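You operate a simulated robot arm through the tools that you are given. There is no shell and no other tool. Be economical: measure what you need, move in short steps, check, and stop when the job is done.

Carry out the task below with a simulated two-armed robot. There is one attempt and no reset: what you move stays moved.

Task
Dose the ink that the job card asks for into the white cup.
Fine: water-based ink, 10 ml a stroke; cup in the doser's pocket, valve open, hold the doser while you pump; valve shut again, cup into the blue tray. Set down upright: what you pick out.

Only the result counts: the job must be done as asked and must still hold three seconds after the hand-in. Knocking over, shifting, dropping, spilling or breaking anything else fails it.

Robot
Two 7-joint arms with two-finger parallel grippers on one trunk, on a base that drives. Base frame: it is fixed to the floor where the robot stands at the start and does not move with it; the origin is under the middle of the robot, x ahead of it, y to its left, z up. Lengths are in mm, angles in degrees, forces in N, time in s.
The left shoulder is at the start at [50, 161, 1173], the right one opposite. With the tool pointing down near the work surface each hand reaches from about 220 to 680 mm from the robot's upright axis, wherever it stands, measured 20 degrees to its own side. Places, roughly: ink valve [500, 200, 1000]; inside of the blue tray [500, -400, 900]; job card [700, -600, 900]; pocket of the ink doser [500, 100, 900]; pump lever [500, 200, 1000]; white cup (5x5x6 cm) [500, -100, 900]. Payload 3.43 kg a hand.
The TCP of each hand is the grasp point between the finger pads, 30 mm short of the fingertips. In the tool frame z runs along the fingers and y along their closing line. Largest opening 94 mm; finger width 28, thickness 10; the body of the gripper, 50 by 96 mm, starts 55 mm behind the TCP.
Orientation is that of the tool frame in the base frame, as [roll, pitch, yaw] about the fixed x, y, z axes, in that order (R = Rz(yaw) Ry(pitch) Rx(roll)). With the fingers straight down and closing along the base's y, the tool's x points along the base's -x, its y along +y and its z along -z.

Tools
- The arms move only by the tool move_arm. It takes "left_commands", "right_commands" or both (then of equal length, played together; a hand with none holds still); each is a list of rows, each a list of 7 numbers: the shift along the base's x, y, z in mm, then the turn, a rotation vector about the base's x, y, z in degrees, then the gripper command, from -1 (fully open) to 1 (shut), values between in proportion. In form: [[dx, dy, dz, wx, wy, wz, grip], ...]. A call has 1 to 12 rows; each row shifts and turns the commanded pose from where the row before left it. A row lasts 0.2 s, in which the tool goes at most 50 mm and 8.6 degrees; a call with a longer step from one row to the next is refused whole, and so is a gripper value outside its range. A pose out of reach is approached as far as the arm can. The call stops where the force on the tool passes 40 N (or 10 N more than at its start, if that is more) or the arm is blocked; 0.2 s more then pass. Each finger travels about 45 mm/s and halts on what it meets, pressing with about 24 N; the grip force reading is that of the motor and also rises with nothing between the fingers. The clock runs only during rows and for 0.2 s after the last one: add rows that do not move to give the fingers time. The reply holds the time, the measured pose of the TCP, the force on the tool along the base axes, the opening and the grip force, in the units named above and with some noise, with the torque about the TCP (base axes, N m) and any sound that the robot's microphone picked up, and new pictures: "pictures" is both (left out), scene, wrist or none (wrist: the cameras of the hands that moved).
- Cameras (640 x 400 px; columns grow to the right, rows downward): "scene" is now at [132.6, 0.7, 1339.7]; the picture's right is [0.02, -1.00, 0.00], its down [-0.15, -0.00, -0.99] and it looks along [0.99, 0.02, -0.15] (base axes); focal length 214 px, centre (320, 200). "left" rides on the left gripper at [76, -14, -102] in its tool frame; the picture's right is [0.18, 0.98, 0.00], its down [-0.75, 0.14, -0.64] and it looks along [-0.63, 0.12, 0.77] (tool axes); focal length 243 px, centre (320, 200). "right" rides on the right gripper at [76, 14, -102] in its tool frame; the picture's right is [-0.18, 0.98, 0.00], its down [-0.75, -0.14, -0.64] and it looks along [-0.63, -0.12, 0.77] (tool axes); focal length 243 px, centre (320, 200). There is no depth. A picture from a camera that has moved, and an enlarged one, comes with that camera's place and axes in the base frame and with its lens.
- raise_lower(by): slides the trunk up (or, below 0, down) by that many mm; the arms and the scene camera ride with it, the base frame stays. It gives what a move gives, with no picture.
- base_move(legs): drives the robot by 1 to 6 legs, each [ahead, left, turn to the left] in mm, mm and degrees, along the robot's own axes; the way and the turn of a leg run together, so that a leg with both is an arc; at most 1500 mm and 180 degrees a leg. The arms and the cameras ride along, it lands a little off, and it stops where it bumps. It gives what a move gives, and a new picture of the scene camera.
- aim_head(pan, tilt): turns the head with the scene camera to pan (to the left, within 80 degrees either way) and tilt (down, from -29 to 69), counted from straight ahead of the robot. It gives what a move gives, and a new picture of the scene camera.
- close_up(camera, box): a new picture of the part [left, top, right, bottom] of that camera's present view, enlarged. It takes no simulated time.
- finish_job(): hands the job in; it is judged then, once.

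Work in short steps. Places have to be worked out from the pictures, the camera data and where the tool is seen: move nearer, look again, correct. Check each grasp and each placing, and mend what went wrong. You have 120 turns and 260 pictures in all, those below and enlarged ones among them. Open the grippers and draw the arms clear of the work before you hand the job in, unless the task says otherwise; then end with one line.

The tools are called by a JSON object that holds its "op" and its "data". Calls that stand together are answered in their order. move_arm: Moves the arms, as the interface text tells. Its arguments: {"type":"object","properties":{"left_commands":{"type":"array"},"right_commands":{"type":"array"},"pictures":{"type":"string","enum":["both","scene","wrist","none"]}},"required":[]} The other tools are called the same way: raise_lower (by) slides the trunk up or down; base_move (legs) drives the base; aim_head (pan, tilt) turns the head that bears the scene camera; close_up (camera, box) takes an enlarged picture of a part of a camera's view; finish_job () hands the job in.

At the start:

```text
time_s: 0.0
left_ee_pos: [402.4, 308.6, 1278.3]
left_tcp_rot: [180.0, 0.0, -179.8]
left_ft_force: [-0.3, 0.1, -0.4]
left_moment: [0.0, 0.03, 0.02]
left_gripper_width: 94.0
left_grasp_force: 0.2
right_ee_pos: [339.4, -68.3, 1368.5]
right_tcp_rot: [179.9, 0.0, 180.0]
right_ft_force: [0.3, 0.3, -0.8]
right_moment: [-0.01, -0.03, 0.0]
right_gripper_width: 94.3
right_grasp_force: 0.0
trunk travel left (down, up): [-200.0, 67.0]
robot x, y, heading: [-0.5, -1.2, -0.1]
head pan, tilt: [1.0, 8.5]
```

scene: 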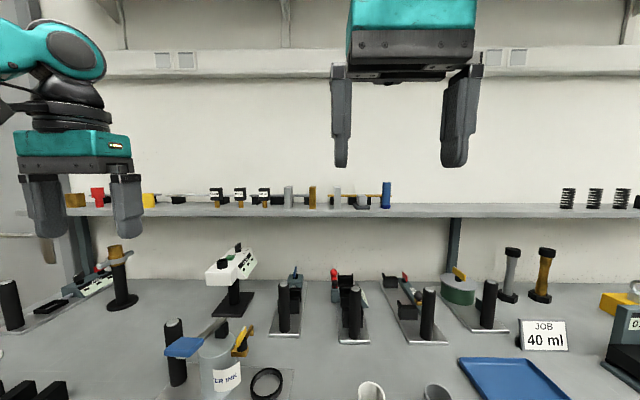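
right: 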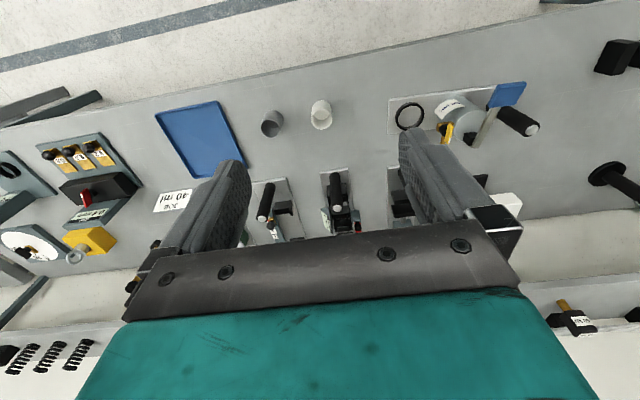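
left: 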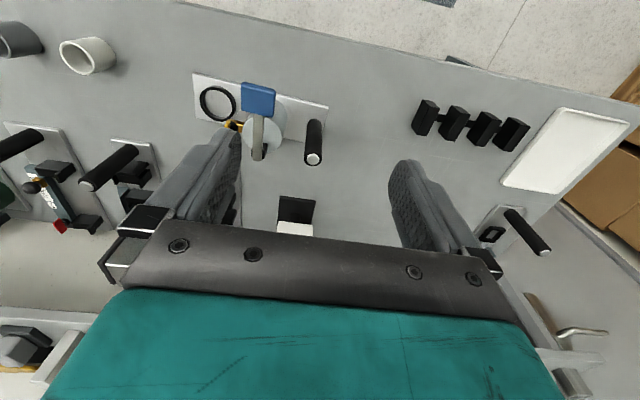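

The card seems to read 40 ml. I tilt the head down to see the doser, and zoom in on the card.

{"op": "aim_head", "data": {"pan": 0, "tilt": 45}}

{"op": "close_up", "data": {"camera": "left", "box": [180, 50, 360, 180]}}

{"op": "close_up", "data": {"camera": "right", "box": [360, 60, 560, 200]}}

```text
time_s: 1.0
left_ee_pos: [403.1, 309.7, 1276.5]
left_tcp_rot: [180.0, 0.2, -179.8]
left_ft_force: [-0.3, -0.4, 0.3]
left_moment: [-0.01, -0.01, -0.01]
left_gripper_width: 93.9
left_grasp_force: 0.1
right_ee_pos: [340.6, -67.8, 1367.1]
right_tcp_rot: [180.0, -0.1, 179.8]
right_ft_force: [25.6, -9.0, -20.1]
right_moment: [0.71, 0.89, 0.55]
right_gripper_width: 93.7
right_grasp_force: 0.0
trunk travel left (down, up): [-200.0, 67.0]
robot x, y, heading: [1.5, -1.0, -0.0]
head pan, tilt: [0.0, 45.0]
camera scene: at [129.1, -0.3, 1300.7], right [0.01, -1.0, 0.0], down [-0.54, 0.0, -0.84], along [0.84, 0.01, -0.54], focal length 214 px, centre (320, 200)
```

scene: 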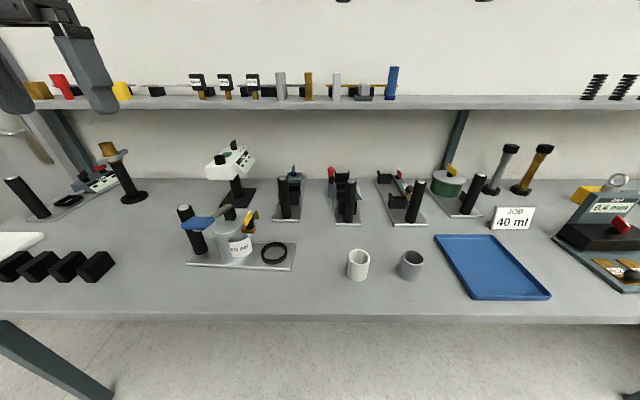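

```text
3.08 times, centred on (270, 115) of left
camera zoom: at [325.5, 294.1, 1379.5], right [-0.19, 0.98, 0.0], down [0.75, 0.14, 0.64], along [0.63, 0.12, -0.77], focal length 746 px, centre (474, 462)
```

zoom: 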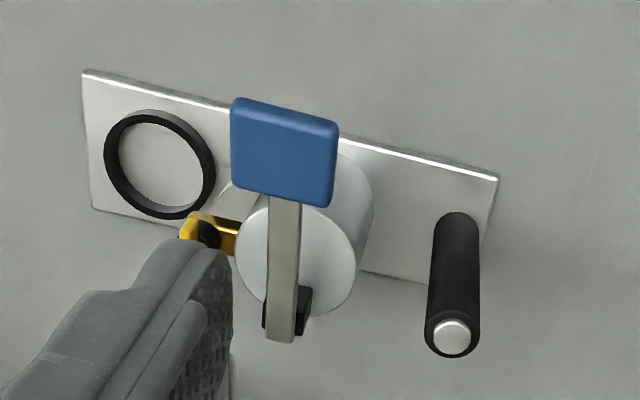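

```text
2.86 times, centred on (460, 130) of right
camera zoom: at [266.1, -55.0, 1469.8], right [0.19, 0.98, 0.0], down [0.75, -0.14, 0.64], along [0.63, -0.12, -0.77], focal length 693 px, centre (-80, 400)
```

zoom: 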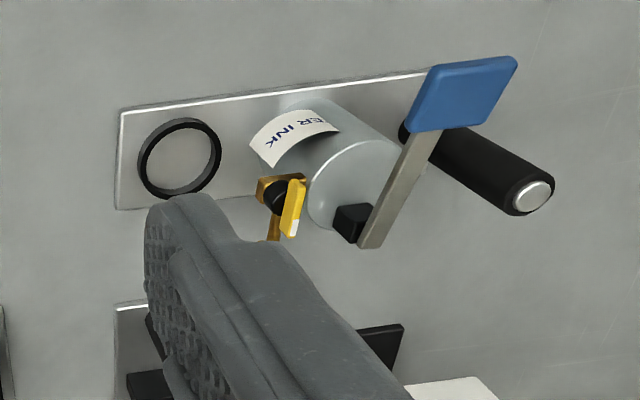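

Check label on the doser and the card with close-ups.

{"op": "close_up", "data": {"camera": "scene", "box": [170, 190, 310, 280]}}

{"op": "close_up", "data": {"camera": "scene", "box": [320, 190, 560, 310]}}

{"op": "move_arm", "data": {"right_commands": [[0, 0, 0, 0, 0, 0, -1]], "pictures": "none"}}

```text
4.44 times, centred on (240, 235) of scene
camera zoom: at [129.1, -0.3, 1300.7], right [0.01, -1.0, 0.0], down [-0.54, 0.0, -0.84], along [0.84, 0.01, -0.54], focal length 953 px, centre (676, 44)
```

zoom: 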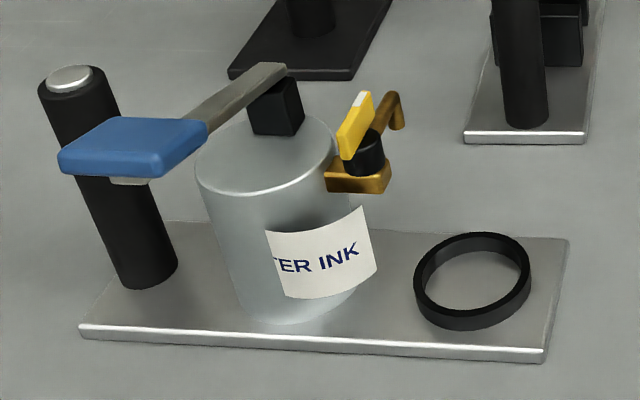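

```text
2.67 times, centred on (440, 250) of scene
camera zoom: at [129.1, -0.3, 1300.7], right [0.01, -1.0, 0.0], down [-0.54, 0.0, -0.84], along [0.84, 0.01, -0.54], focal length 572 px, centre (0, 67)
```

zoom: 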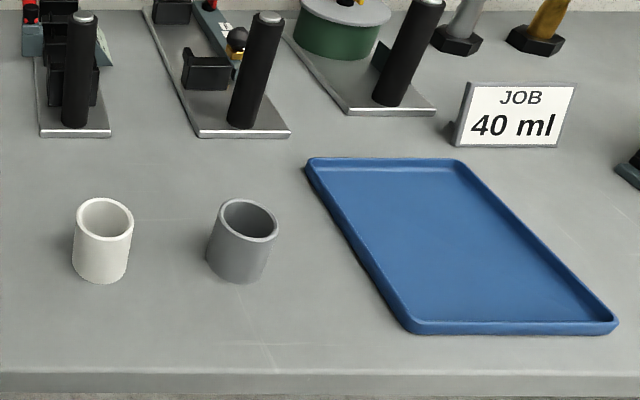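

```text
time_s: 1.4
left_ee_pos: [403.5, 308.7, 1278.2]
left_tcp_rot: [180.0, 0.0, -180.0]
left_ft_force: [-1.0, -0.3, -0.2]
left_moment: [0.01, 0.0, 0.02]
left_gripper_width: 94.1
left_grasp_force: 0.1
right_ee_pos: [343.1, -68.0, 1367.2]
right_tcp_rot: [-179.9, -0.2, 179.7]
right_ft_force: [29.1, -9.9, -17.7]
right_moment: [0.86, 1.45, 0.58]
right_gripper_width: 93.9
right_grasp_force: 0.1
trunk travel left (down, up): [-200.0, 67.0]
robot x, y, heading: [-4.2, 1.4, -0.1]
head pan, tilt: [0.0, 45.0]
```

The card reads 40 ml, so four strokes. The right hand feels some contact since the head tilted, so I move it away outward and forward. I move the left hand to look at the doser.

{"op": "move_arm", "data": {"right_commands": [[20, -10, 0, 0, 0, 0, -1], [30, -20, 0, 0, 0, 0, -1], [30, -20, -10, 0, 0, 0, -1], [20, -20, -20, 0, 0, 0, -1], [10, -20, -30, 0, 0, 0, -1]], "left_commands": [[0, 0, -20, 0, 0, 0, -1], [0, 0, -20, 0, 0, 0, -1], [-20, 0, -20, 0, 0, 0, -1], [-30, 0, -20, 0, 0, 0, -1], [-30, 0, 0, 0, 0, 0, -1]]}}

```text
time_s: 2.6
left_ee_pos: [320.7, 310.4, 1198.1]
left_tcp_rot: [180.0, 0.0, -179.9]
left_ft_force: [-0.2, -0.2, -0.3]
left_moment: [0.03, -0.01, 0.0]
left_gripper_width: 93.8
left_grasp_force: 0.0
right_ee_pos: [448.0, -158.1, 1310.4]
right_tcp_rot: [179.9, 0.1, -179.9]
right_ft_force: [-0.4, -0.3, 0.6]
right_moment: [0.01, -0.02, 0.01]
right_gripper_width: 93.9
right_grasp_force: 0.0
trunk travel left (down, up): [-200.0, 67.0]
robot x, y, heading: [-0.4, -0.7, -0.0]
head pan, tilt: [0.0, 45.0]
camera scene: at [121.1, -1.7, 1282.3], right [0.0, -1.0, 0.0], down [-0.71, 0.0, -0.71], along [0.71, 0.0, -0.71], focal length 214 px, centre (320, 200)
camera right: at [372.2, -145.7, 1411.5], right [0.18, 0.98, 0.0], down [0.75, -0.14, 0.64], along [0.63, -0.12, -0.77], focal length 243 px, centre (320, 200)
camera left: at [243.9, 295.1, 1300.0], right [-0.19, 0.98, 0.0], down [0.75, 0.14, 0.64], along [0.63, 0.12, -0.77], focal length 243 px, centre (320, 200)
```

scene: 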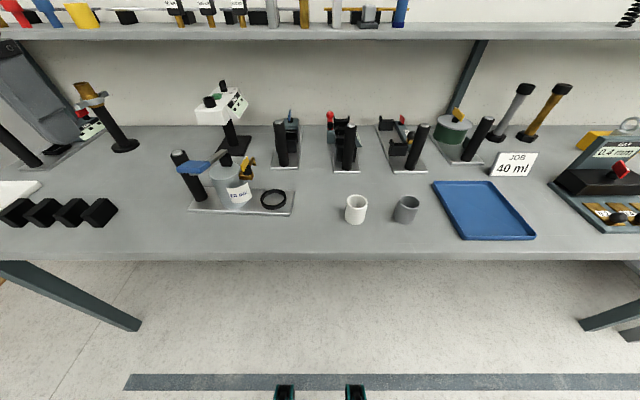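
right: 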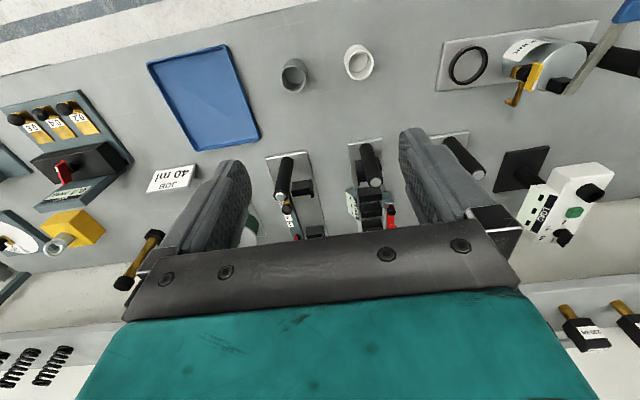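
left: 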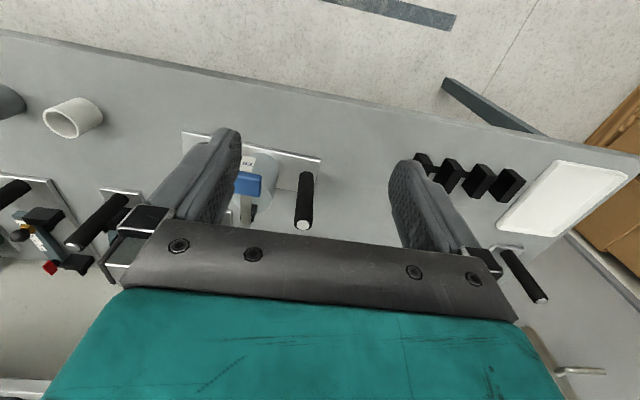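

Contact gone. Close-ups of the doser from head and right wrist.

{"op": "close_up", "data": {"camera": "scene", "box": [160, 140, 304, 230]}}

{"op": "close_up", "data": {"camera": "right", "box": [432, 0, 640, 130]}}

```text
4.44 times, centred on (232, 185) of scene
camera zoom: at [121.1, -1.7, 1282.3], right [0.0, -1.0, 0.0], down [-0.71, 0.0, -0.71], along [0.71, 0.0, -0.71], focal length 953 px, centre (711, 267)
```

zoom: 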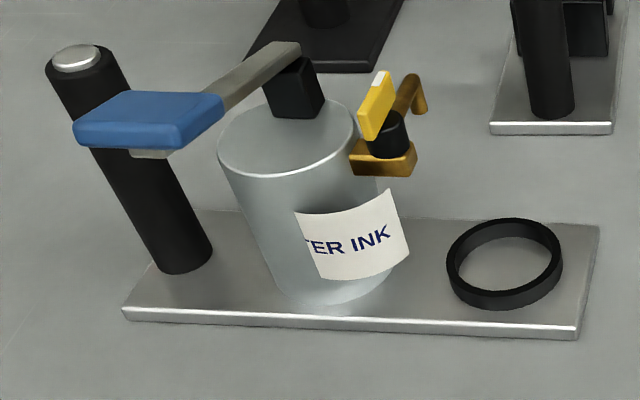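

```text
3.08 times, centred on (536, 65) of right
camera zoom: at [372.2, -145.7, 1411.5], right [0.18, 0.98, 0.0], down [0.75, -0.14, 0.64], along [0.63, -0.12, -0.77], focal length 746 px, centre (-345, 615)
```

zoom: 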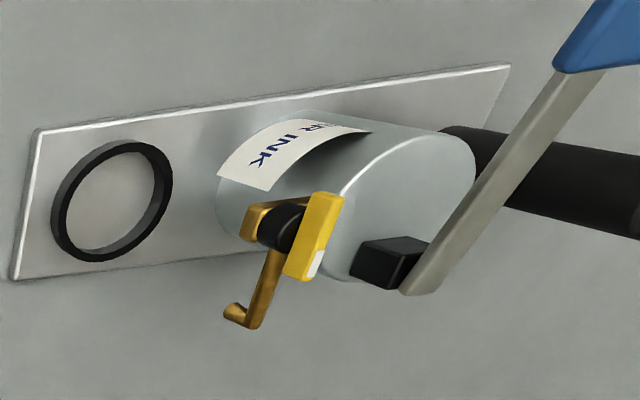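

Geometry worked out: pocket ring ≈[525,120], valve axis ≈[532,171], spout now pointing +x and probably swinging over the pocket with the handle. First the cup: right hand goes down near it for a better look.

{"op": "move_arm", "data": {"right_commands": [[-10, 15, -45, 0, 0, 0, -1], [-10, 15, -45, 0, 0, 0, -1], [-10, 15, -45, 0, 0, 0, -1], [-10, 15, -45, 0, 0, 0, -1], [-10, 13, -45, 0, 0, 0, -1], [0, 0, -30, 0, 0, 0, -1]], "pictures": "both"}}

```text
time_s: 4.0
left_ee_pos: [321.7, 311.7, 1197.5]
left_tcp_rot: [180.0, 0.1, -179.9]
left_ft_force: [-0.2, 0.1, 0.6]
left_moment: [-0.03, 0.01, 0.0]
left_gripper_width: 94.1
left_grasp_force: 0.2
right_ee_pos: [400.9, -82.1, 1055.0]
right_tcp_rot: [-180.0, 0.1, 179.9]
right_ft_force: [0.4, -0.5, 0.3]
right_moment: [-0.01, -0.01, -0.04]
right_gripper_width: 94.1
right_grasp_force: 0.1
trunk travel left (down, up): [-200.0, 67.0]
robot x, y, heading: [1.0, -2.1, 0.0]
head pan, tilt: [0.0, 45.0]
camera scene: at [121.4, -1.1, 1282.3], right [0.0, -1.0, 0.0], down [-0.71, 0.0, -0.71], along [0.71, 0.0, -0.71], focal length 214 px, centre (320, 200)
camera right: at [324.5, -70.0, 1156.9], right [0.18, 0.98, 0.0], down [0.75, -0.14, 0.64], along [0.63, -0.12, -0.77], focal length 243 px, centre (320, 200)
```

scene: 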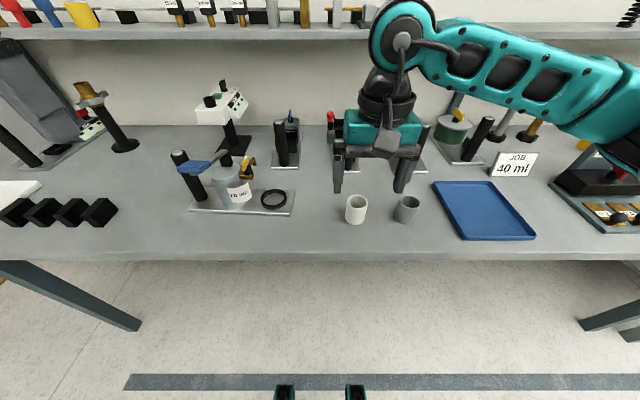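
right: 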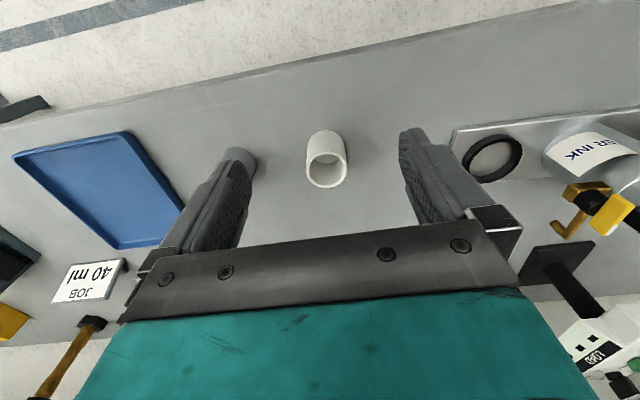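

White cup rim centre ≈[462,-86,940]. I'll grip it closing along x so that the fingers clear the valve at the pocket; turn the right tool +90° while moving above it.

{"op": "move_arm", "data": {"right_commands": [[5, 0, 0, 0, 0, 8.2, -1], [5, 0, 0, 0, 0, 8.2, -1], [5, 0, 0, 0, 0, 8.2, -1], [6, 0, 0, 0, 0, 8.2, -1], [6, 0, 0, 0, 0, 8.2, -1], [6, 0, 0, 0, 0, 8.2, -1], [6, 0, 0, 0, 0, 8.2, -1], [6, -1, 0, 0, 0, 8.2, -1], [6, -1, 0, 0, 0, 8.2, -1], [5, -1, 0, 0, 0, 8.2, -1], [5, -1, 0, 0, 0, 8.0, -1]], "pictures": "both"}}

```text
time_s: 6.4
left_ee_pos: [320.9, 312.0, 1197.4]
left_tcp_rot: [180.0, 0.0, -179.9]
left_ft_force: [0.2, -0.4, -0.2]
left_moment: [0.0, 0.0, 0.01]
left_gripper_width: 94.0
left_grasp_force: 0.1
right_ee_pos: [444.1, -85.5, 1053.2]
right_tcp_rot: [179.9, 0.0, -117.1]
right_ft_force: [0.0, -0.3, 0.4]
right_moment: [-0.02, -0.02, 0.0]
right_gripper_width: 94.0
right_grasp_force: 0.1
right hand out of reach, approached as far as the arm can: row 9, 10, 11
trunk travel left (down, up): [-200.0, 67.0]
robot x, y, heading: [1.5, 1.3, -0.3]
head pan, tilt: [0.0, 45.0]
camera scene: at [121.2, -0.9, 1282.3], right [0.0, -1.0, 0.0], down [-0.71, 0.0, -0.71], along [0.71, 0.0, -0.71], focal length 214 px, centre (320, 200)
camera right: at [396.5, -147.8, 1155.4], right [-0.79, 0.61, 0.0], down [0.47, 0.61, 0.64], along [0.39, 0.51, -0.77], focal length 243 px, centre (320, 200)
```

scene: 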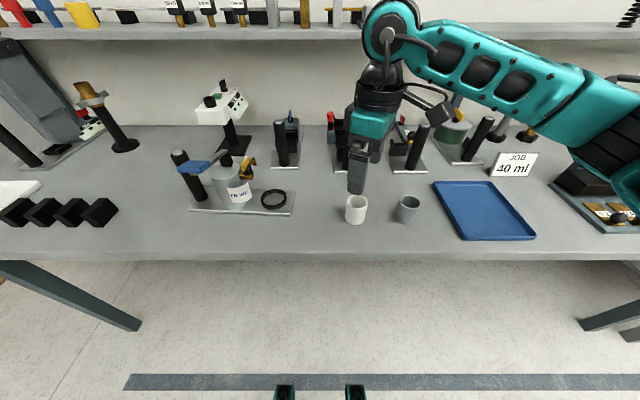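
right: 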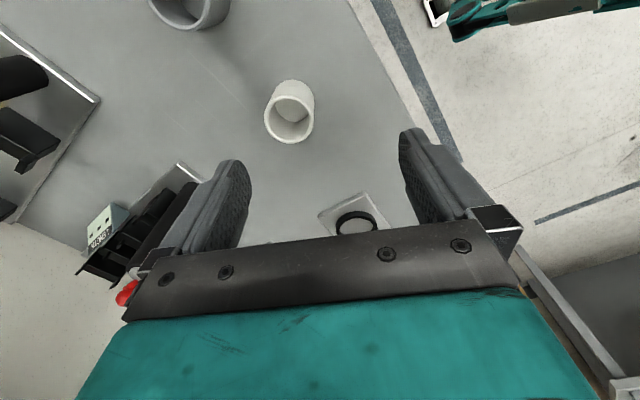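

The wrist stops at about 63° of turn, which is enough. I centre over the cup (≈[466,-89]) and lower some for a check.

{"op": "move_arm", "data": {"right_commands": [[0, 0, 0, 0, 0, -3, -1], [0, 0, -10, 0, 0, 0, -1], [0, 0, -20, 0, 0, 0, -1]], "pictures": "wrist"}}

```text
time_s: 7.2
left_ee_pos: [322.1, 312.6, 1197.5]
left_tcp_rot: [180.0, 0.1, -179.8]
left_ft_force: [-0.7, 0.9, -0.5]
left_moment: [0.0, 0.0, -0.01]
left_gripper_width: 93.9
left_grasp_force: 0.0
right_ee_pos: [444.8, -83.7, 1024.0]
right_tcp_rot: [-180.0, 0.1, -120.1]
right_ft_force: [0.5, 0.1, 0.0]
right_moment: [0.0, -0.04, -0.01]
right_gripper_width: 94.1
right_grasp_force: 0.0
trunk travel left (down, up): [-200.0, 67.0]
robot x, y, heading: [6.6, -4.2, 0.0]
head pan, tilt: [0.0, 45.0]
camera right: at [393.3, -144.3, 1125.7], right [-0.76, 0.65, 0.0], down [0.5, 0.58, 0.64], along [0.42, 0.49, -0.77], focal length 243 px, centre (320, 200)
```

right: 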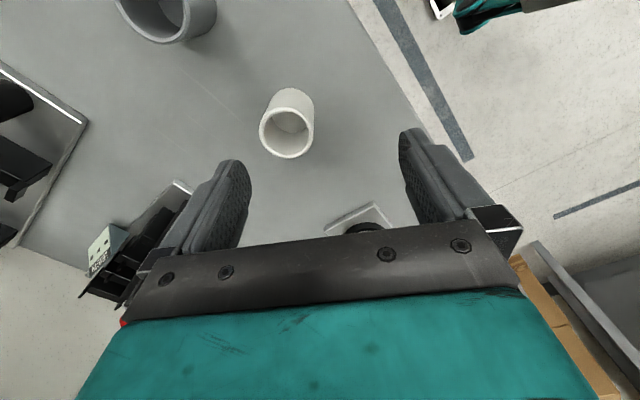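

Cup centre estimated [471,-90]; move over it with the fingertips still above the rim.

{"op": "move_arm", "data": {"right_commands": [[13, -3, -10, 0, 0, 0, -1], [13, -4, -10, 0, 0, 0, -1], [0, 0, -17, 0, 0, 0, -1]], "pictures": "both"}}

{"op": "close_up", "data": {"camera": "scene", "box": [300, 130, 440, 230]}}

```text
time_s: 8.0
left_ee_pos: [321.4, 311.4, 1198.3]
left_tcp_rot: [-180.0, 0.0, -179.9]
left_ft_force: [-0.3, -0.5, -0.5]
left_moment: [0.01, -0.01, -0.03]
left_gripper_width: 93.9
left_grasp_force: 0.0
right_ee_pos: [457.6, -87.9, 996.8]
right_tcp_rot: [180.0, 0.0, -120.1]
right_ft_force: [-0.3, -0.3, 0.0]
right_moment: [0.02, -0.01, 0.02]
right_gripper_width: 94.1
right_grasp_force: 0.1
right hand out of reach, approached as far as the arm can: row 2
trunk travel left (down, up): [-200.0, 67.0]
robot x, y, heading: [-1.7, -4.3, -0.1]
head pan, tilt: [0.0, 45.0]
camera scene: at [121.3, -1.0, 1282.3], right [0.0, -1.0, 0.0], down [-0.71, 0.0, -0.71], along [0.71, 0.0, -0.71], focal length 214 px, centre (320, 200)
camera right: at [407.4, -147.9, 1098.0], right [-0.76, 0.65, 0.0], down [0.5, 0.58, 0.64], along [0.42, 0.49, -0.77], focal length 243 px, centre (320, 200)
```

scene: 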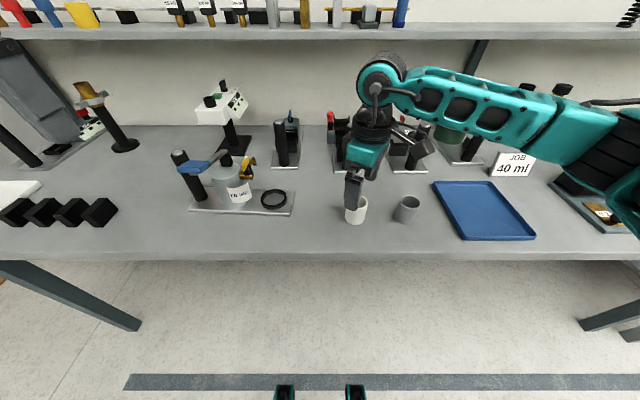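
right: 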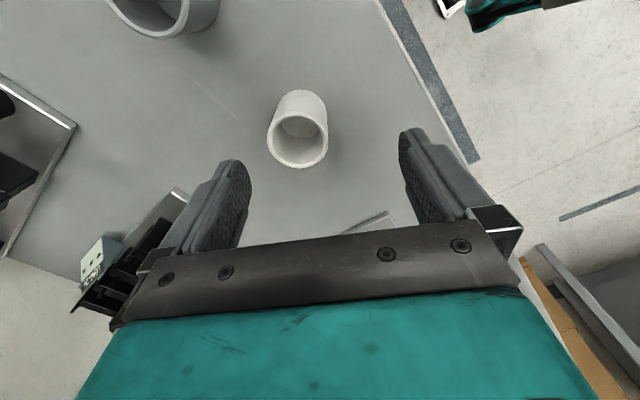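

```text
4.00 times, centred on (370, 180) of scene
camera zoom: at [121.3, -1.0, 1282.3], right [0.0, -1.0, 0.0], down [-0.71, 0.0, -0.71], along [0.71, 0.0, -0.71], focal length 858 px, centre (120, 280)
```

zoom: 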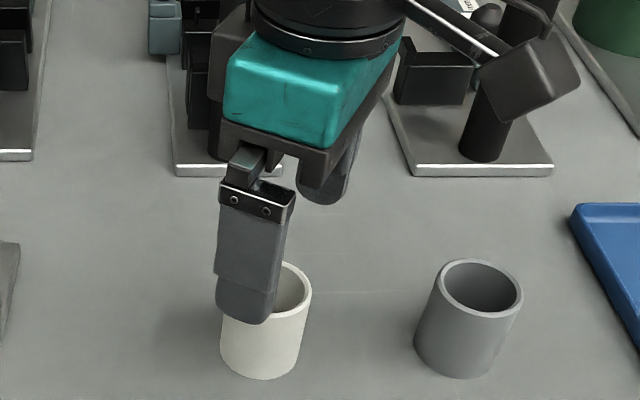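

The wrist is near its limit here. Turning the base 30° to the left gives that turn for free and puts doser and cup in better reach; I lift the right hand first.

{"op": "move_arm", "data": {"right_commands": [[0, 0, 40, 0, 0, -8, -1], [0, 0, 45, 0, 0, -8, -1], [0, 0, 45, 0, 0, -8, -1], [0, 0, 30, 0, 0, -8, -1]], "pictures": "none"}}

{"op": "base_move", "data": {"legs": [[0, 0, 30]]}}

{"op": "aim_head", "data": {"pan": -25, "tilt": 45}}

```text
time_s: 9.0
left_ee_pos: [321.6, 312.1, 1198.1]
left_tcp_rot: [-180.0, 0.0, -179.9]
left_ft_force: [-0.5, 0.8, 0.3]
left_moment: [-0.02, 0.0, 0.01]
left_gripper_width: 93.9
left_grasp_force: 0.0
right_ee_pos: [458.4, -88.8, 1155.4]
right_tcp_rot: [180.0, -0.1, -152.2]
right_ft_force: [0.8, 0.1, -0.8]
right_moment: [0.0, -0.02, 0.01]
right_gripper_width: 94.0
right_grasp_force: 0.0
trunk travel left (down, up): [-200.0, 67.0]
robot x, y, heading: [-1.4, 2.1, 0.1]
head pan, tilt: [0.0, 45.0]
```

```text
time_s: 10.9
left_ee_pos: [121.7, 430.6, 1197.9]
left_tcp_rot: [180.0, 0.0, -149.8]
left_ft_force: [-0.2, 0.4, -0.1]
left_moment: [-0.01, -0.01, 0.03]
left_gripper_width: 94.0
left_grasp_force: 0.1
right_ee_pos: [441.3, 153.7, 1154.7]
right_tcp_rot: [-180.0, 0.0, -122.0]
right_ft_force: [-0.1, 0.0, -0.9]
right_moment: [-0.02, 0.03, -0.03]
right_gripper_width: 94.0
right_grasp_force: 0.1
trunk travel left (down, up): [-200.0, 67.0]
robot x, y, heading: [2.5, 0.4, 30.1]
head pan, tilt: [0.0, 45.0]
camera scene: at [104.7, 60.0, 1282.3], right [0.5, -0.87, 0.0], down [-0.61, -0.35, -0.71], along [0.61, 0.35, -0.71], focal length 214 px, centre (320, 200)
```

scene: 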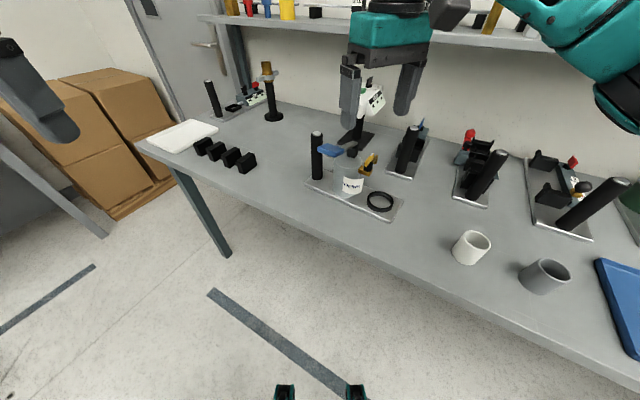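

```text
time_s: 11.8
left_ee_pos: [122.5, 430.6, 1199.2]
left_tcp_rot: [179.9, 0.0, -149.9]
left_ft_force: [-0.3, -0.5, -0.2]
left_moment: [0.02, 0.03, 0.0]
left_gripper_width: 94.1
left_grasp_force: 0.0
right_ee_pos: [441.2, 153.1, 1154.2]
right_tcp_rot: [179.9, 0.0, -122.1]
right_ft_force: [0.5, -0.1, -0.4]
right_moment: [-0.01, -0.01, -0.01]
right_gripper_width: 94.1
right_grasp_force: 0.0
trunk travel left (down, up): [-200.0, 67.0]
robot x, y, heading: [-1.8, -0.4, 30.2]
head pan, tilt: [-25.0, 45.0]
camera scene: at [115.5, 26.4, 1282.3], right [0.09, -1.0, 0.0], down [-0.7, -0.06, -0.71], along [0.7, 0.06, -0.71], focal length 214 px, centre (320, 200)
```

scene: 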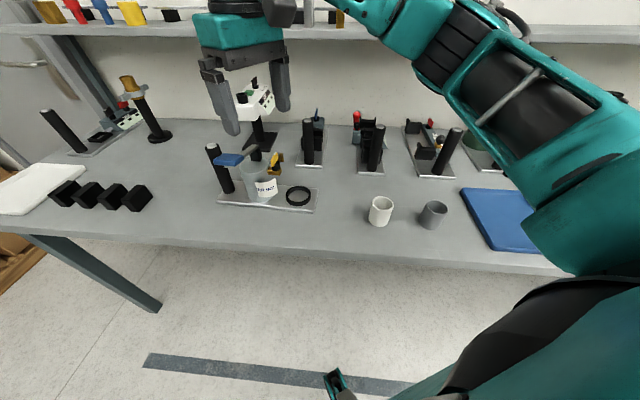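

Now right hand over the white cup with yaw ≈ -92.

{"op": "move_arm", "data": {"right_commands": [[4, -35, 0, 0, 0, 4, -1], [4, -35, 0, 0, 0, 4, -1], [4, -35, -20, 0, 0, 4, -1], [4, -35, -20, 0, 0, 4, -1], [4, -35, -20, 0, 0, 4, -1], [4, -35, -30, 0, 0, 4, -1], [4, -32, -44, 0, 0, 4, -1]], "pictures": "both"}}

```text
refused: row 7 steps farther than a row can; nothing moved
```

Same path with smaller last step.

{"op": "move_arm", "data": {"right_commands": [[4, -35, 0, 0, 0, 4, -1], [4, -35, -10, 0, 0, 4, -1], [4, -35, -20, 0, 0, 4, -1], [4, -35, -20, 0, 0, 4, -1], [4, -35, -25, 0, 0, 4, -1], [4, -35, -25, 0, 0, 4, -1], [4, -32, -34, 0, 0, 4, -1]], "pictures": "both"}}

```text
time_s: 13.4
left_ee_pos: [122.1, 429.0, 1197.2]
left_tcp_rot: [179.9, 0.0, -150.0]
left_ft_force: [-0.3, -0.3, 0.3]
left_moment: [0.02, 0.01, 0.03]
left_gripper_width: 93.9
left_grasp_force: 0.1
right_ee_pos: [451.6, -12.4, 1045.6]
right_tcp_rot: [-179.7, -0.3, -96.9]
right_ft_force: [-0.6, -0.2, -0.6]
right_moment: [0.02, 0.02, 0.01]
right_gripper_width: 94.2
right_grasp_force: 0.0
right hand out of reach, approached as far as the arm can: row 6, 7
trunk travel left (down, up): [-200.0, 67.0]
robot x, y, heading: [1.9, -2.9, 30.1]
head pan, tilt: [-25.0, 45.0]
camera scene: at [115.7, 25.8, 1282.3], right [0.09, -1.0, 0.0], down [-0.7, -0.06, -0.71], along [0.7, 0.06, -0.71], focal length 214 px, centre (320, 200)
camera right: at [428.3, -88.5, 1148.8], right [-0.95, 0.3, -0.01], down [0.23, 0.74, 0.64], along [0.2, 0.61, -0.77], focal length 243 px, centre (320, 200)
```

scene: 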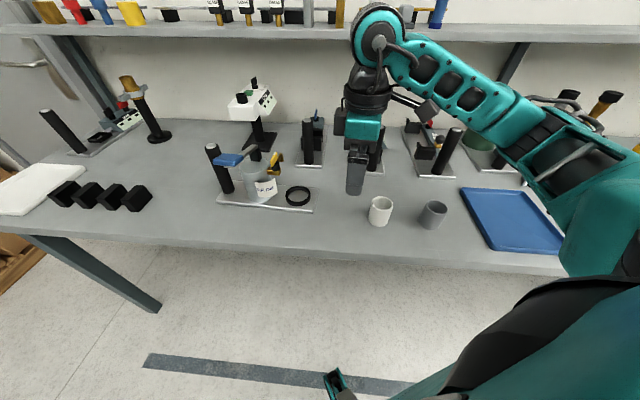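
right: 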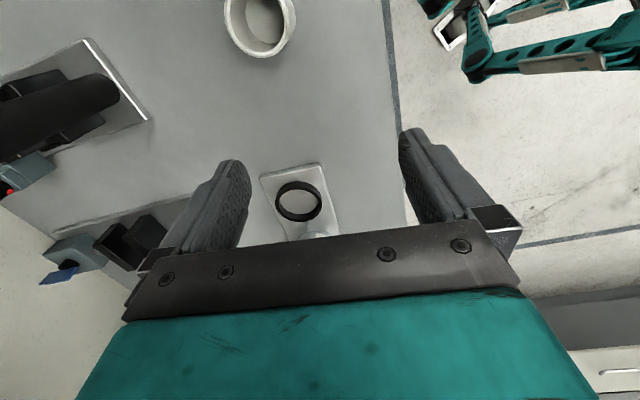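

Limit again; grip angle on the round cup doesn't matter, so I turn back to about -117 here and will turn on the way to the pocket.

{"op": "move_arm", "data": {"right_commands": [[4, -20, 0, 0, 0, -7, -1], [5, -30, -10, 0, 0, -7, -1], [9, -27, -35, 0, 0, -6, -1]], "pictures": "both"}}

{"op": "close_up", "data": {"camera": "scene", "box": [320, 130, 460, 230]}}

```text
time_s: 14.2
left_ee_pos: [121.6, 430.2, 1198.2]
left_tcp_rot: [180.0, 0.0, -149.9]
left_ft_force: [0.0, -0.9, -0.7]
left_moment: [-0.02, -0.02, -0.02]
left_gripper_width: 94.0
left_grasp_force: 0.0
right_ee_pos: [471.1, -90.9, 1002.1]
right_tcp_rot: [180.0, 0.0, -114.1]
right_ft_force: [-0.7, 0.0, 0.3]
right_moment: [0.0, 0.02, 0.02]
right_gripper_width: 94.2
right_grasp_force: 0.0
trunk travel left (down, up): [-200.0, 67.0]
robot x, y, heading: [-1.2, 2.1, 30.2]
head pan, tilt: [-25.0, 45.0]
camera scene: at [115.6, 25.9, 1282.3], right [0.09, -1.0, 0.0], down [-0.7, -0.06, -0.71], along [0.7, 0.06, -0.71], focal length 214 px, centre (320, 200)
camera right: at [427.1, -156.5, 1103.4], right [-0.82, 0.57, 0.0], down [0.44, 0.63, 0.64], along [0.37, 0.53, -0.77], focal length 243 px, centre (320, 200)
```

scene: 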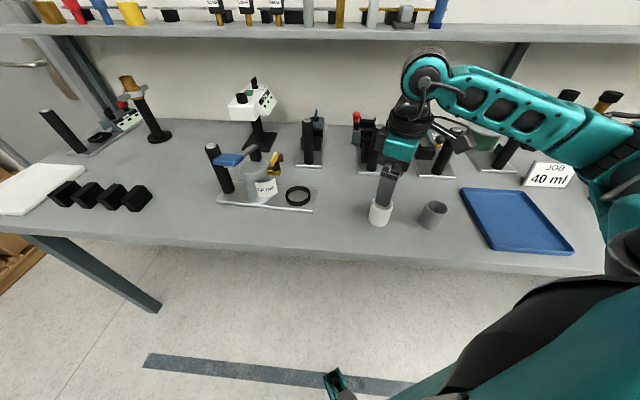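
right: 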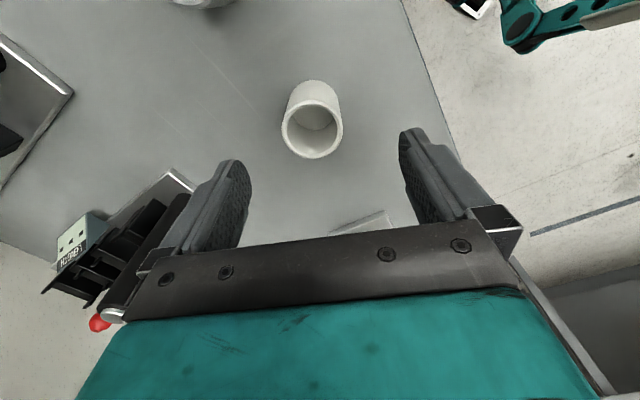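

```text
4.00 times, centred on (390, 180) of scene
camera zoom: at [115.6, 25.9, 1282.3], right [0.09, -1.0, 0.0], down [-0.7, -0.06, -0.71], along [0.7, 0.06, -0.71], focal length 858 px, centre (40, 280)
```

zoom: 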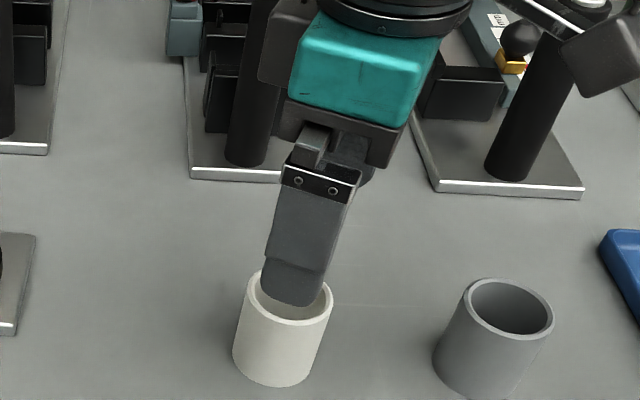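

Fingers straddle the cup; adjust by (+4,-5) and go down to TCP z≈926, then close.

{"op": "move_arm", "data": {"right_commands": [[4, -5, 0, 0, 0, 0, -1], [0, 0, -25, 0, 0, 0, -1], [0, 0, -25, 0, 0, 0, -1], [0, 0, -26, 0, 0, 0, -1]], "pictures": "both"}}

{"op": "close_up", "data": {"camera": "scene", "box": [320, 130, 460, 230]}}

```text
time_s: 15.2
left_ee_pos: [122.5, 430.3, 1197.0]
left_tcp_rot: [179.9, 0.0, -149.9]
left_ft_force: [-0.5, -0.2, 1.1]
left_moment: [0.0, 0.01, -0.01]
left_gripper_width: 94.2
left_grasp_force: 0.0
right_ee_pos: [474.4, -97.3, 925.1]
right_tcp_rot: [-180.0, -0.1, -114.0]
right_ft_force: [0.8, 0.4, -0.1]
right_moment: [-0.04, 0.0, 0.01]
right_gripper_width: 93.9
right_grasp_force: 0.0
trunk travel left (down, up): [-200.0, 67.0]
robot x, y, heading: [-2.6, -3.4, 30.4]
head pan, tilt: [-25.0, 45.0]
camera scene: at [115.6, 26.3, 1282.3], right [0.09, -1.0, 0.0], down [-0.7, -0.06, -0.71], along [0.7, 0.06, -0.71], focal length 214 px, centre (320, 200)
camera right: at [430.3, -163.0, 1027.8], right [-0.82, 0.57, 0.0], down [0.44, 0.63, 0.64], along [0.37, 0.53, -0.77], focal length 243 px, centre (320, 200)
```

scene: 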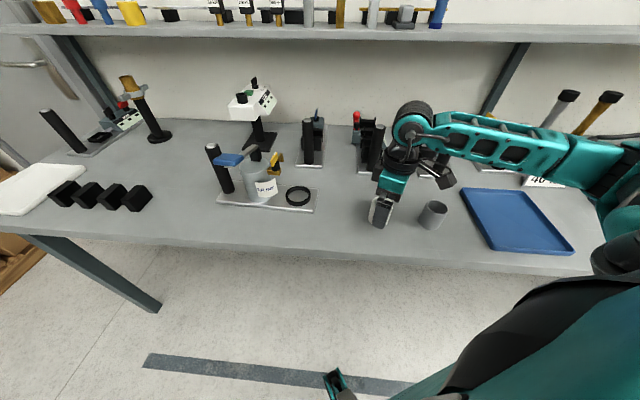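
right: 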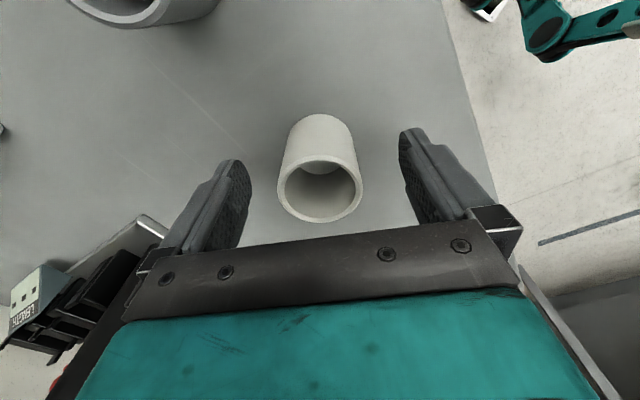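

```text
4.00 times, centred on (390, 180) of scene
camera zoom: at [115.6, 26.3, 1282.3], right [0.09, -1.0, 0.0], down [-0.7, -0.06, -0.71], along [0.7, 0.06, -0.71], focal length 858 px, centre (40, 280)
```

zoom: 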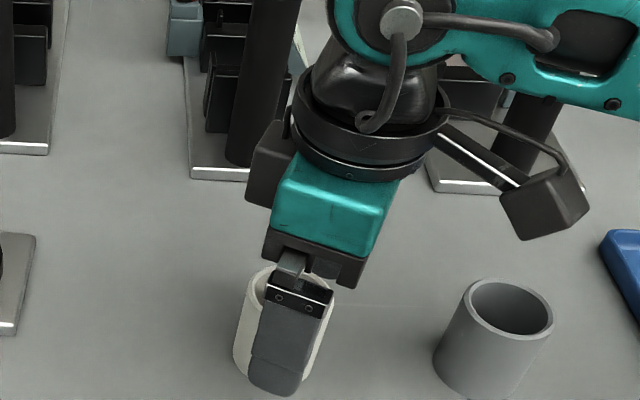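

Well centred. Close the gripper.

{"op": "move_arm", "data": {"right_commands": [[0, 0, 0, 0, 0, 0, 0.2], [0, 0, 0, 0, 0, 0, 0.6], [0, 0, 0, 0, 0, 0, 1], [0, 0, 0, 0, 0, 0, 1], [0, 0, 0, 0, 0, 0, 1]], "pictures": "wrist"}}

```text
time_s: 16.4
left_ee_pos: [122.1, 431.5, 1198.7]
left_tcp_rot: [179.9, 0.0, -150.0]
left_ft_force: [-0.1, -0.1, 0.7]
left_moment: [-0.02, 0.01, 0.02]
left_gripper_width: 94.2
left_grasp_force: 0.1
right_ee_pos: [474.3, -97.3, 926.4]
right_tcp_rot: [-180.0, 0.0, -114.0]
right_ft_force: [-0.4, 0.2, -0.8]
right_moment: [-0.01, 0.04, -0.01]
right_gripper_width: 46.3
right_grasp_force: 23.9
trunk travel left (down, up): [-200.0, 67.0]
robot x, y, heading: [-0.1, 0.8, 30.1]
head pan, tilt: [-25.0, 45.0]
camera right: at [430.2, -162.9, 1028.0], right [-0.82, 0.57, 0.0], down [0.44, 0.63, 0.64], along [0.37, 0.53, -0.77], focal length 243 px, centre (320, 200)
```

right: 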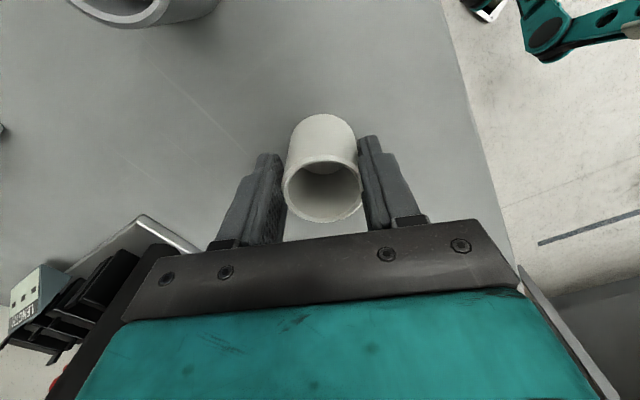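

Gripped (46 mm, 24 N). Lift and move to just right of the pocket, turning toward yaw -92.

{"op": "move_arm", "data": {"right_commands": [[0, 0, 25, 0, 0, 0, 1], [0, 0, 30, 0, 0, 0, 1], [10, 30, 20, 0, 0, 3, 1], [10, 33, 0, 0, 0, 5, 1], [10, 33, 0, 0, 0, 5, 1], [10, 33, 0, 0, 0, 5, 1], [8, 28, 0, 0, 0, 4, 1]], "pictures": "both"}}

{"op": "close_up", "data": {"camera": "scene", "box": [200, 120, 360, 220]}}

```text
time_s: 18.0
left_ee_pos: [120.9, 430.6, 1197.9]
left_tcp_rot: [-180.0, -0.1, -149.8]
left_ft_force: [0.8, 0.4, 0.8]
left_moment: [0.01, 0.01, -0.01]
left_gripper_width: 94.0
left_grasp_force: 0.1
right_ee_pos: [474.6, -15.6, 993.3]
right_tcp_rot: [180.0, 0.0, -102.5]
right_ft_force: [-0.6, 1.1, -0.6]
right_moment: [-0.01, 0.0, 0.02]
right_gripper_width: 0.0
right_grasp_force: 24.2
right hand out of reach, approached as far as the arm can: row 4, 5, 6, 7
trunk travel left (down, up): [-200.0, 67.0]
robot x, y, heading: [-0.6, 3.7, 30.0]
head pan, tilt: [-25.0, 45.0]
camera scene: at [115.3, 27.0, 1282.3], right [0.09, -1.0, 0.0], down [-0.7, -0.06, -0.71], along [0.7, 0.06, -0.71], focal length 214 px, centre (320, 200)
camera right: at [442.5, -88.5, 1096.0], right [-0.92, 0.39, 0.0], down [0.3, 0.71, 0.64], along [0.25, 0.59, -0.77], focal length 243 px, centre (320, 200)
```

scene: 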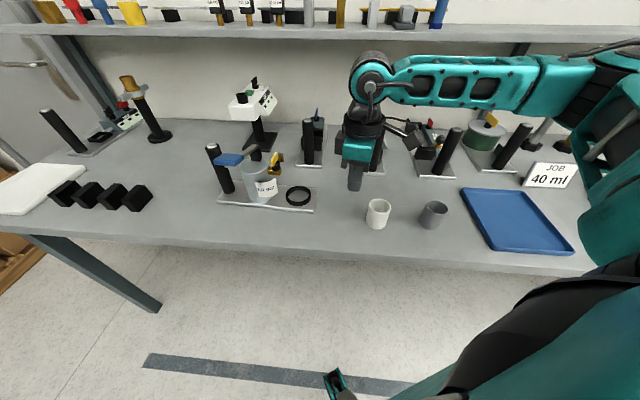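
right: 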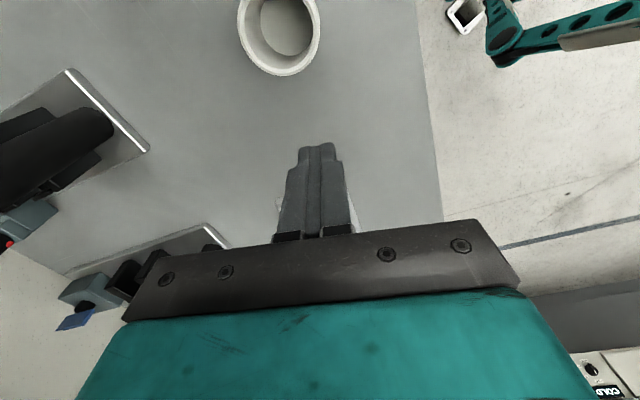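

```text
4.00 times, centred on (280, 170) of scene
camera zoom: at [115.3, 27.0, 1282.3], right [0.09, -1.0, 0.0], down [-0.7, -0.06, -0.71], along [0.7, 0.06, -0.71], focal length 858 px, centre (480, 320)
```

zoom: 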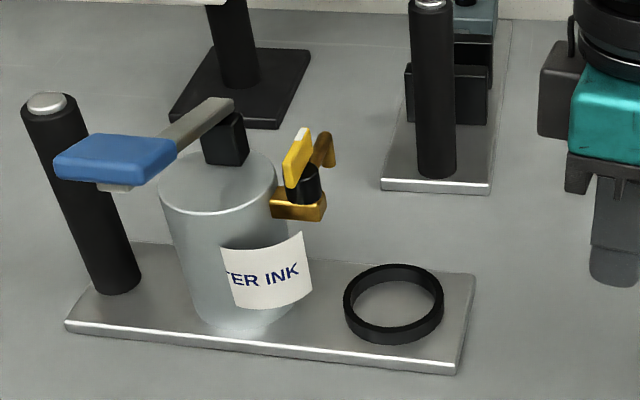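

The cup slipped out while still on the table and stays upright, now at about [469,-81]; my grip was off-centre. Open again, hover over it and re-measure.

{"op": "move_arm", "data": {"right_commands": [[0, 0, 10, 0, 0, -4, -1], [-2, -22, 5, 0, 0, -4, -1], [-2, -22, 0, 0, 0, -4, -1], [-2, -22, 0, 0, 0, 0, -1], [0, 0, 0, 0, 0, 0, -1]], "pictures": "both"}}

{"op": "close_up", "data": {"camera": "right", "box": [240, 60, 400, 160]}}

```text
time_s: 19.2
left_ee_pos: [122.4, 430.3, 1196.5]
left_tcp_rot: [179.9, 0.0, -149.8]
left_ft_force: [-0.4, -1.4, 0.1]
left_moment: [0.0, 0.02, 0.03]
left_gripper_width: 94.0
left_grasp_force: 0.0
right_ee_pos: [466.5, -84.3, 1008.8]
right_tcp_rot: [180.0, 0.0, -112.6]
right_ft_force: [0.4, 0.0, 0.2]
right_moment: [-0.01, 0.01, 0.0]
right_gripper_width: 93.9
right_grasp_force: 0.0
trunk travel left (down, up): [-200.0, 67.0]
robot x, y, heading: [-0.8, -0.5, 30.2]
head pan, tilt: [-25.0, 45.0]
camera scene: at [115.5, 26.6, 1282.2], right [0.09, -1.0, 0.0], down [-0.7, -0.06, -0.71], along [0.7, 0.06, -0.71], focal length 214 px, centre (320, 200)
camera right: at [423.8, -150.2, 1110.9], right [-0.84, 0.55, 0.0], down [0.42, 0.64, 0.64], along [0.35, 0.54, -0.77], focal length 243 px, centre (320, 200)
```

scene: 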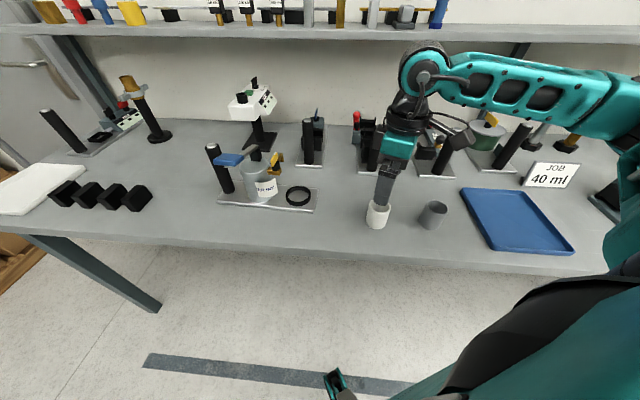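
right: 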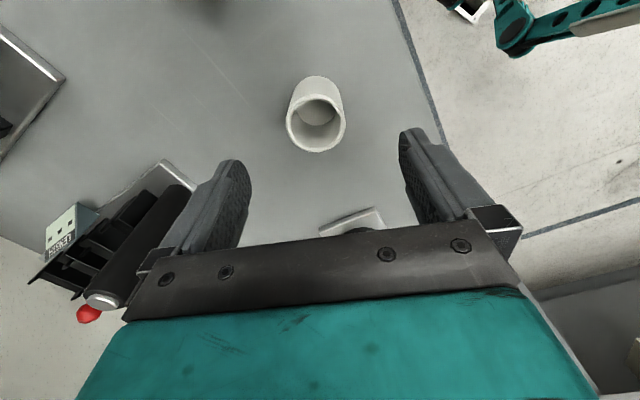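

```text
4.00 times, centred on (320, 110) of right
camera zoom: at [423.8, -150.2, 1110.9], right [-0.84, 0.55, 0.0], down [0.42, 0.64, 0.64], along [0.35, 0.54, -0.77], focal length 970 px, centre (320, 560)
```

zoom: 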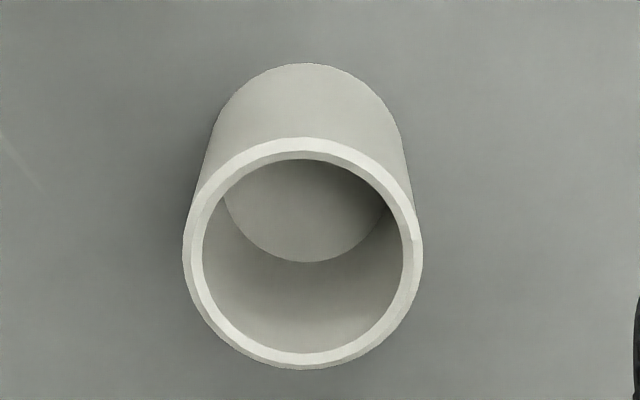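

From the rim's apparent size the rim is at z≈914 (lower than assumed, table ≈855), cup at [472,-83.5]. Descend to TCP 910 there.

{"op": "move_arm", "data": {"right_commands": [[5, 1, -10, 0, 0, 0, -1], [0, 0, -30, 0, 0, 0, -1], [0, 0, -30, 0, 0, 0, -1], [0, 0, -28, 0, 0, 0, -1]], "pictures": "wrist"}}

{"op": "close_up", "data": {"camera": "scene", "box": [320, 130, 460, 230]}}

```text
time_s: 20.2
left_ee_pos: [122.6, 430.3, 1197.2]
left_tcp_rot: [-180.0, 0.1, -150.1]
left_ft_force: [-0.2, 0.4, 0.1]
left_moment: [0.01, 0.03, 0.0]
left_gripper_width: 93.9
left_grasp_force: 0.0
right_ee_pos: [469.8, -82.1, 913.4]
right_tcp_rot: [180.0, 0.0, -112.7]
right_ft_force: [-1.0, 0.1, 0.6]
right_moment: [0.0, -0.05, 0.04]
right_gripper_width: 94.0
right_grasp_force: 0.0
trunk travel left (down, up): [-200.0, 67.0]
robot x, y, heading: [1.5, -1.5, 30.0]
head pan, tilt: [-25.0, 45.0]
camera right: at [428.5, -147.5, 1013.8], right [-0.84, 0.55, 0.0], down [0.42, 0.64, 0.64], along [0.35, 0.54, -0.77], focal length 243 px, centre (320, 200)
```

right: 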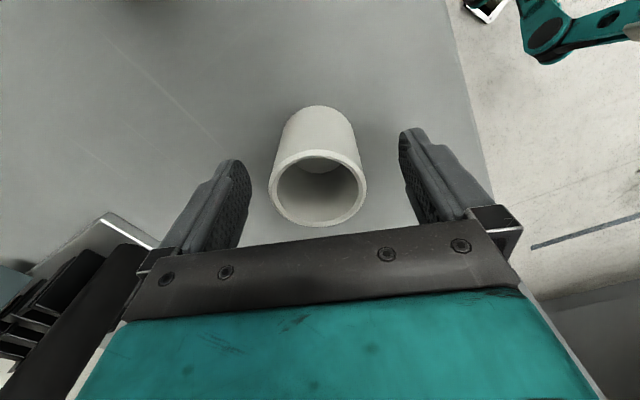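

```text
4.00 times, centred on (390, 180) of scene
camera zoom: at [115.7, 26.3, 1282.3], right [0.09, -1.0, 0.0], down [-0.7, -0.06, -0.71], along [0.7, 0.06, -0.71], focal length 858 px, centre (40, 280)
```

zoom: 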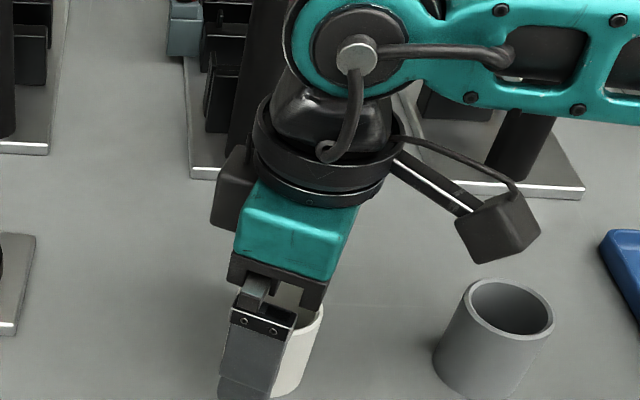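

Rim ≈916, cup 3 mm toward the camera; trim, and close.

{"op": "move_arm", "data": {"right_commands": [[-1, -3, -4, 0, 0, 0, -1], [0, 0, 0, 0, 0, 0, 0], [0, 0, 0, 0, 0, 0, 0.5], [0, 0, 0, 0, 0, 0, 1], [0, 0, 0, 0, 0, 0, 1], [0, 0, 0, 0, 0, 0, 1]], "pictures": "wrist"}}

```text
time_s: 21.6
left_ee_pos: [121.9, 430.8, 1197.0]
left_tcp_rot: [-180.0, 0.0, -149.9]
left_ft_force: [0.0, 0.0, 0.6]
left_moment: [0.05, 0.0, 0.02]
left_gripper_width: 94.0
left_grasp_force: 0.2
right_ee_pos: [469.9, -85.0, 908.0]
right_tcp_rot: [-180.0, 0.0, -112.6]
right_ft_force: [-0.1, -0.6, 0.7]
right_moment: [-0.01, -0.01, 0.01]
right_gripper_width: 49.5
right_grasp_force: 24.8
trunk travel left (down, up): [-200.0, 67.0]
robot x, y, heading: [-2.8, 0.7, 30.1]
head pan, tilt: [-25.0, 45.0]
camera right: at [427.7, -151.2, 1009.8], right [-0.84, 0.55, 0.0], down [0.42, 0.64, 0.64], along [0.35, 0.54, -0.77], focal length 243 px, centre (320, 200)
```

right: 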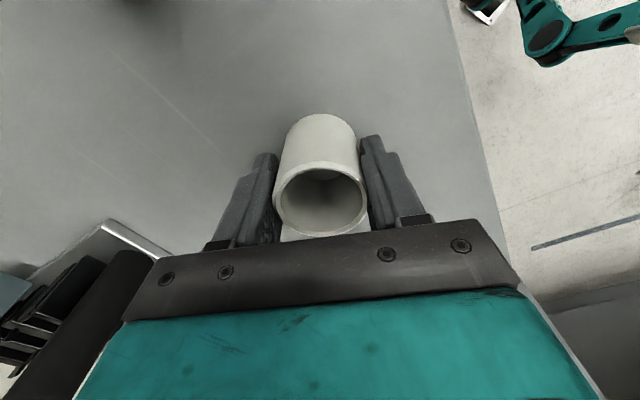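

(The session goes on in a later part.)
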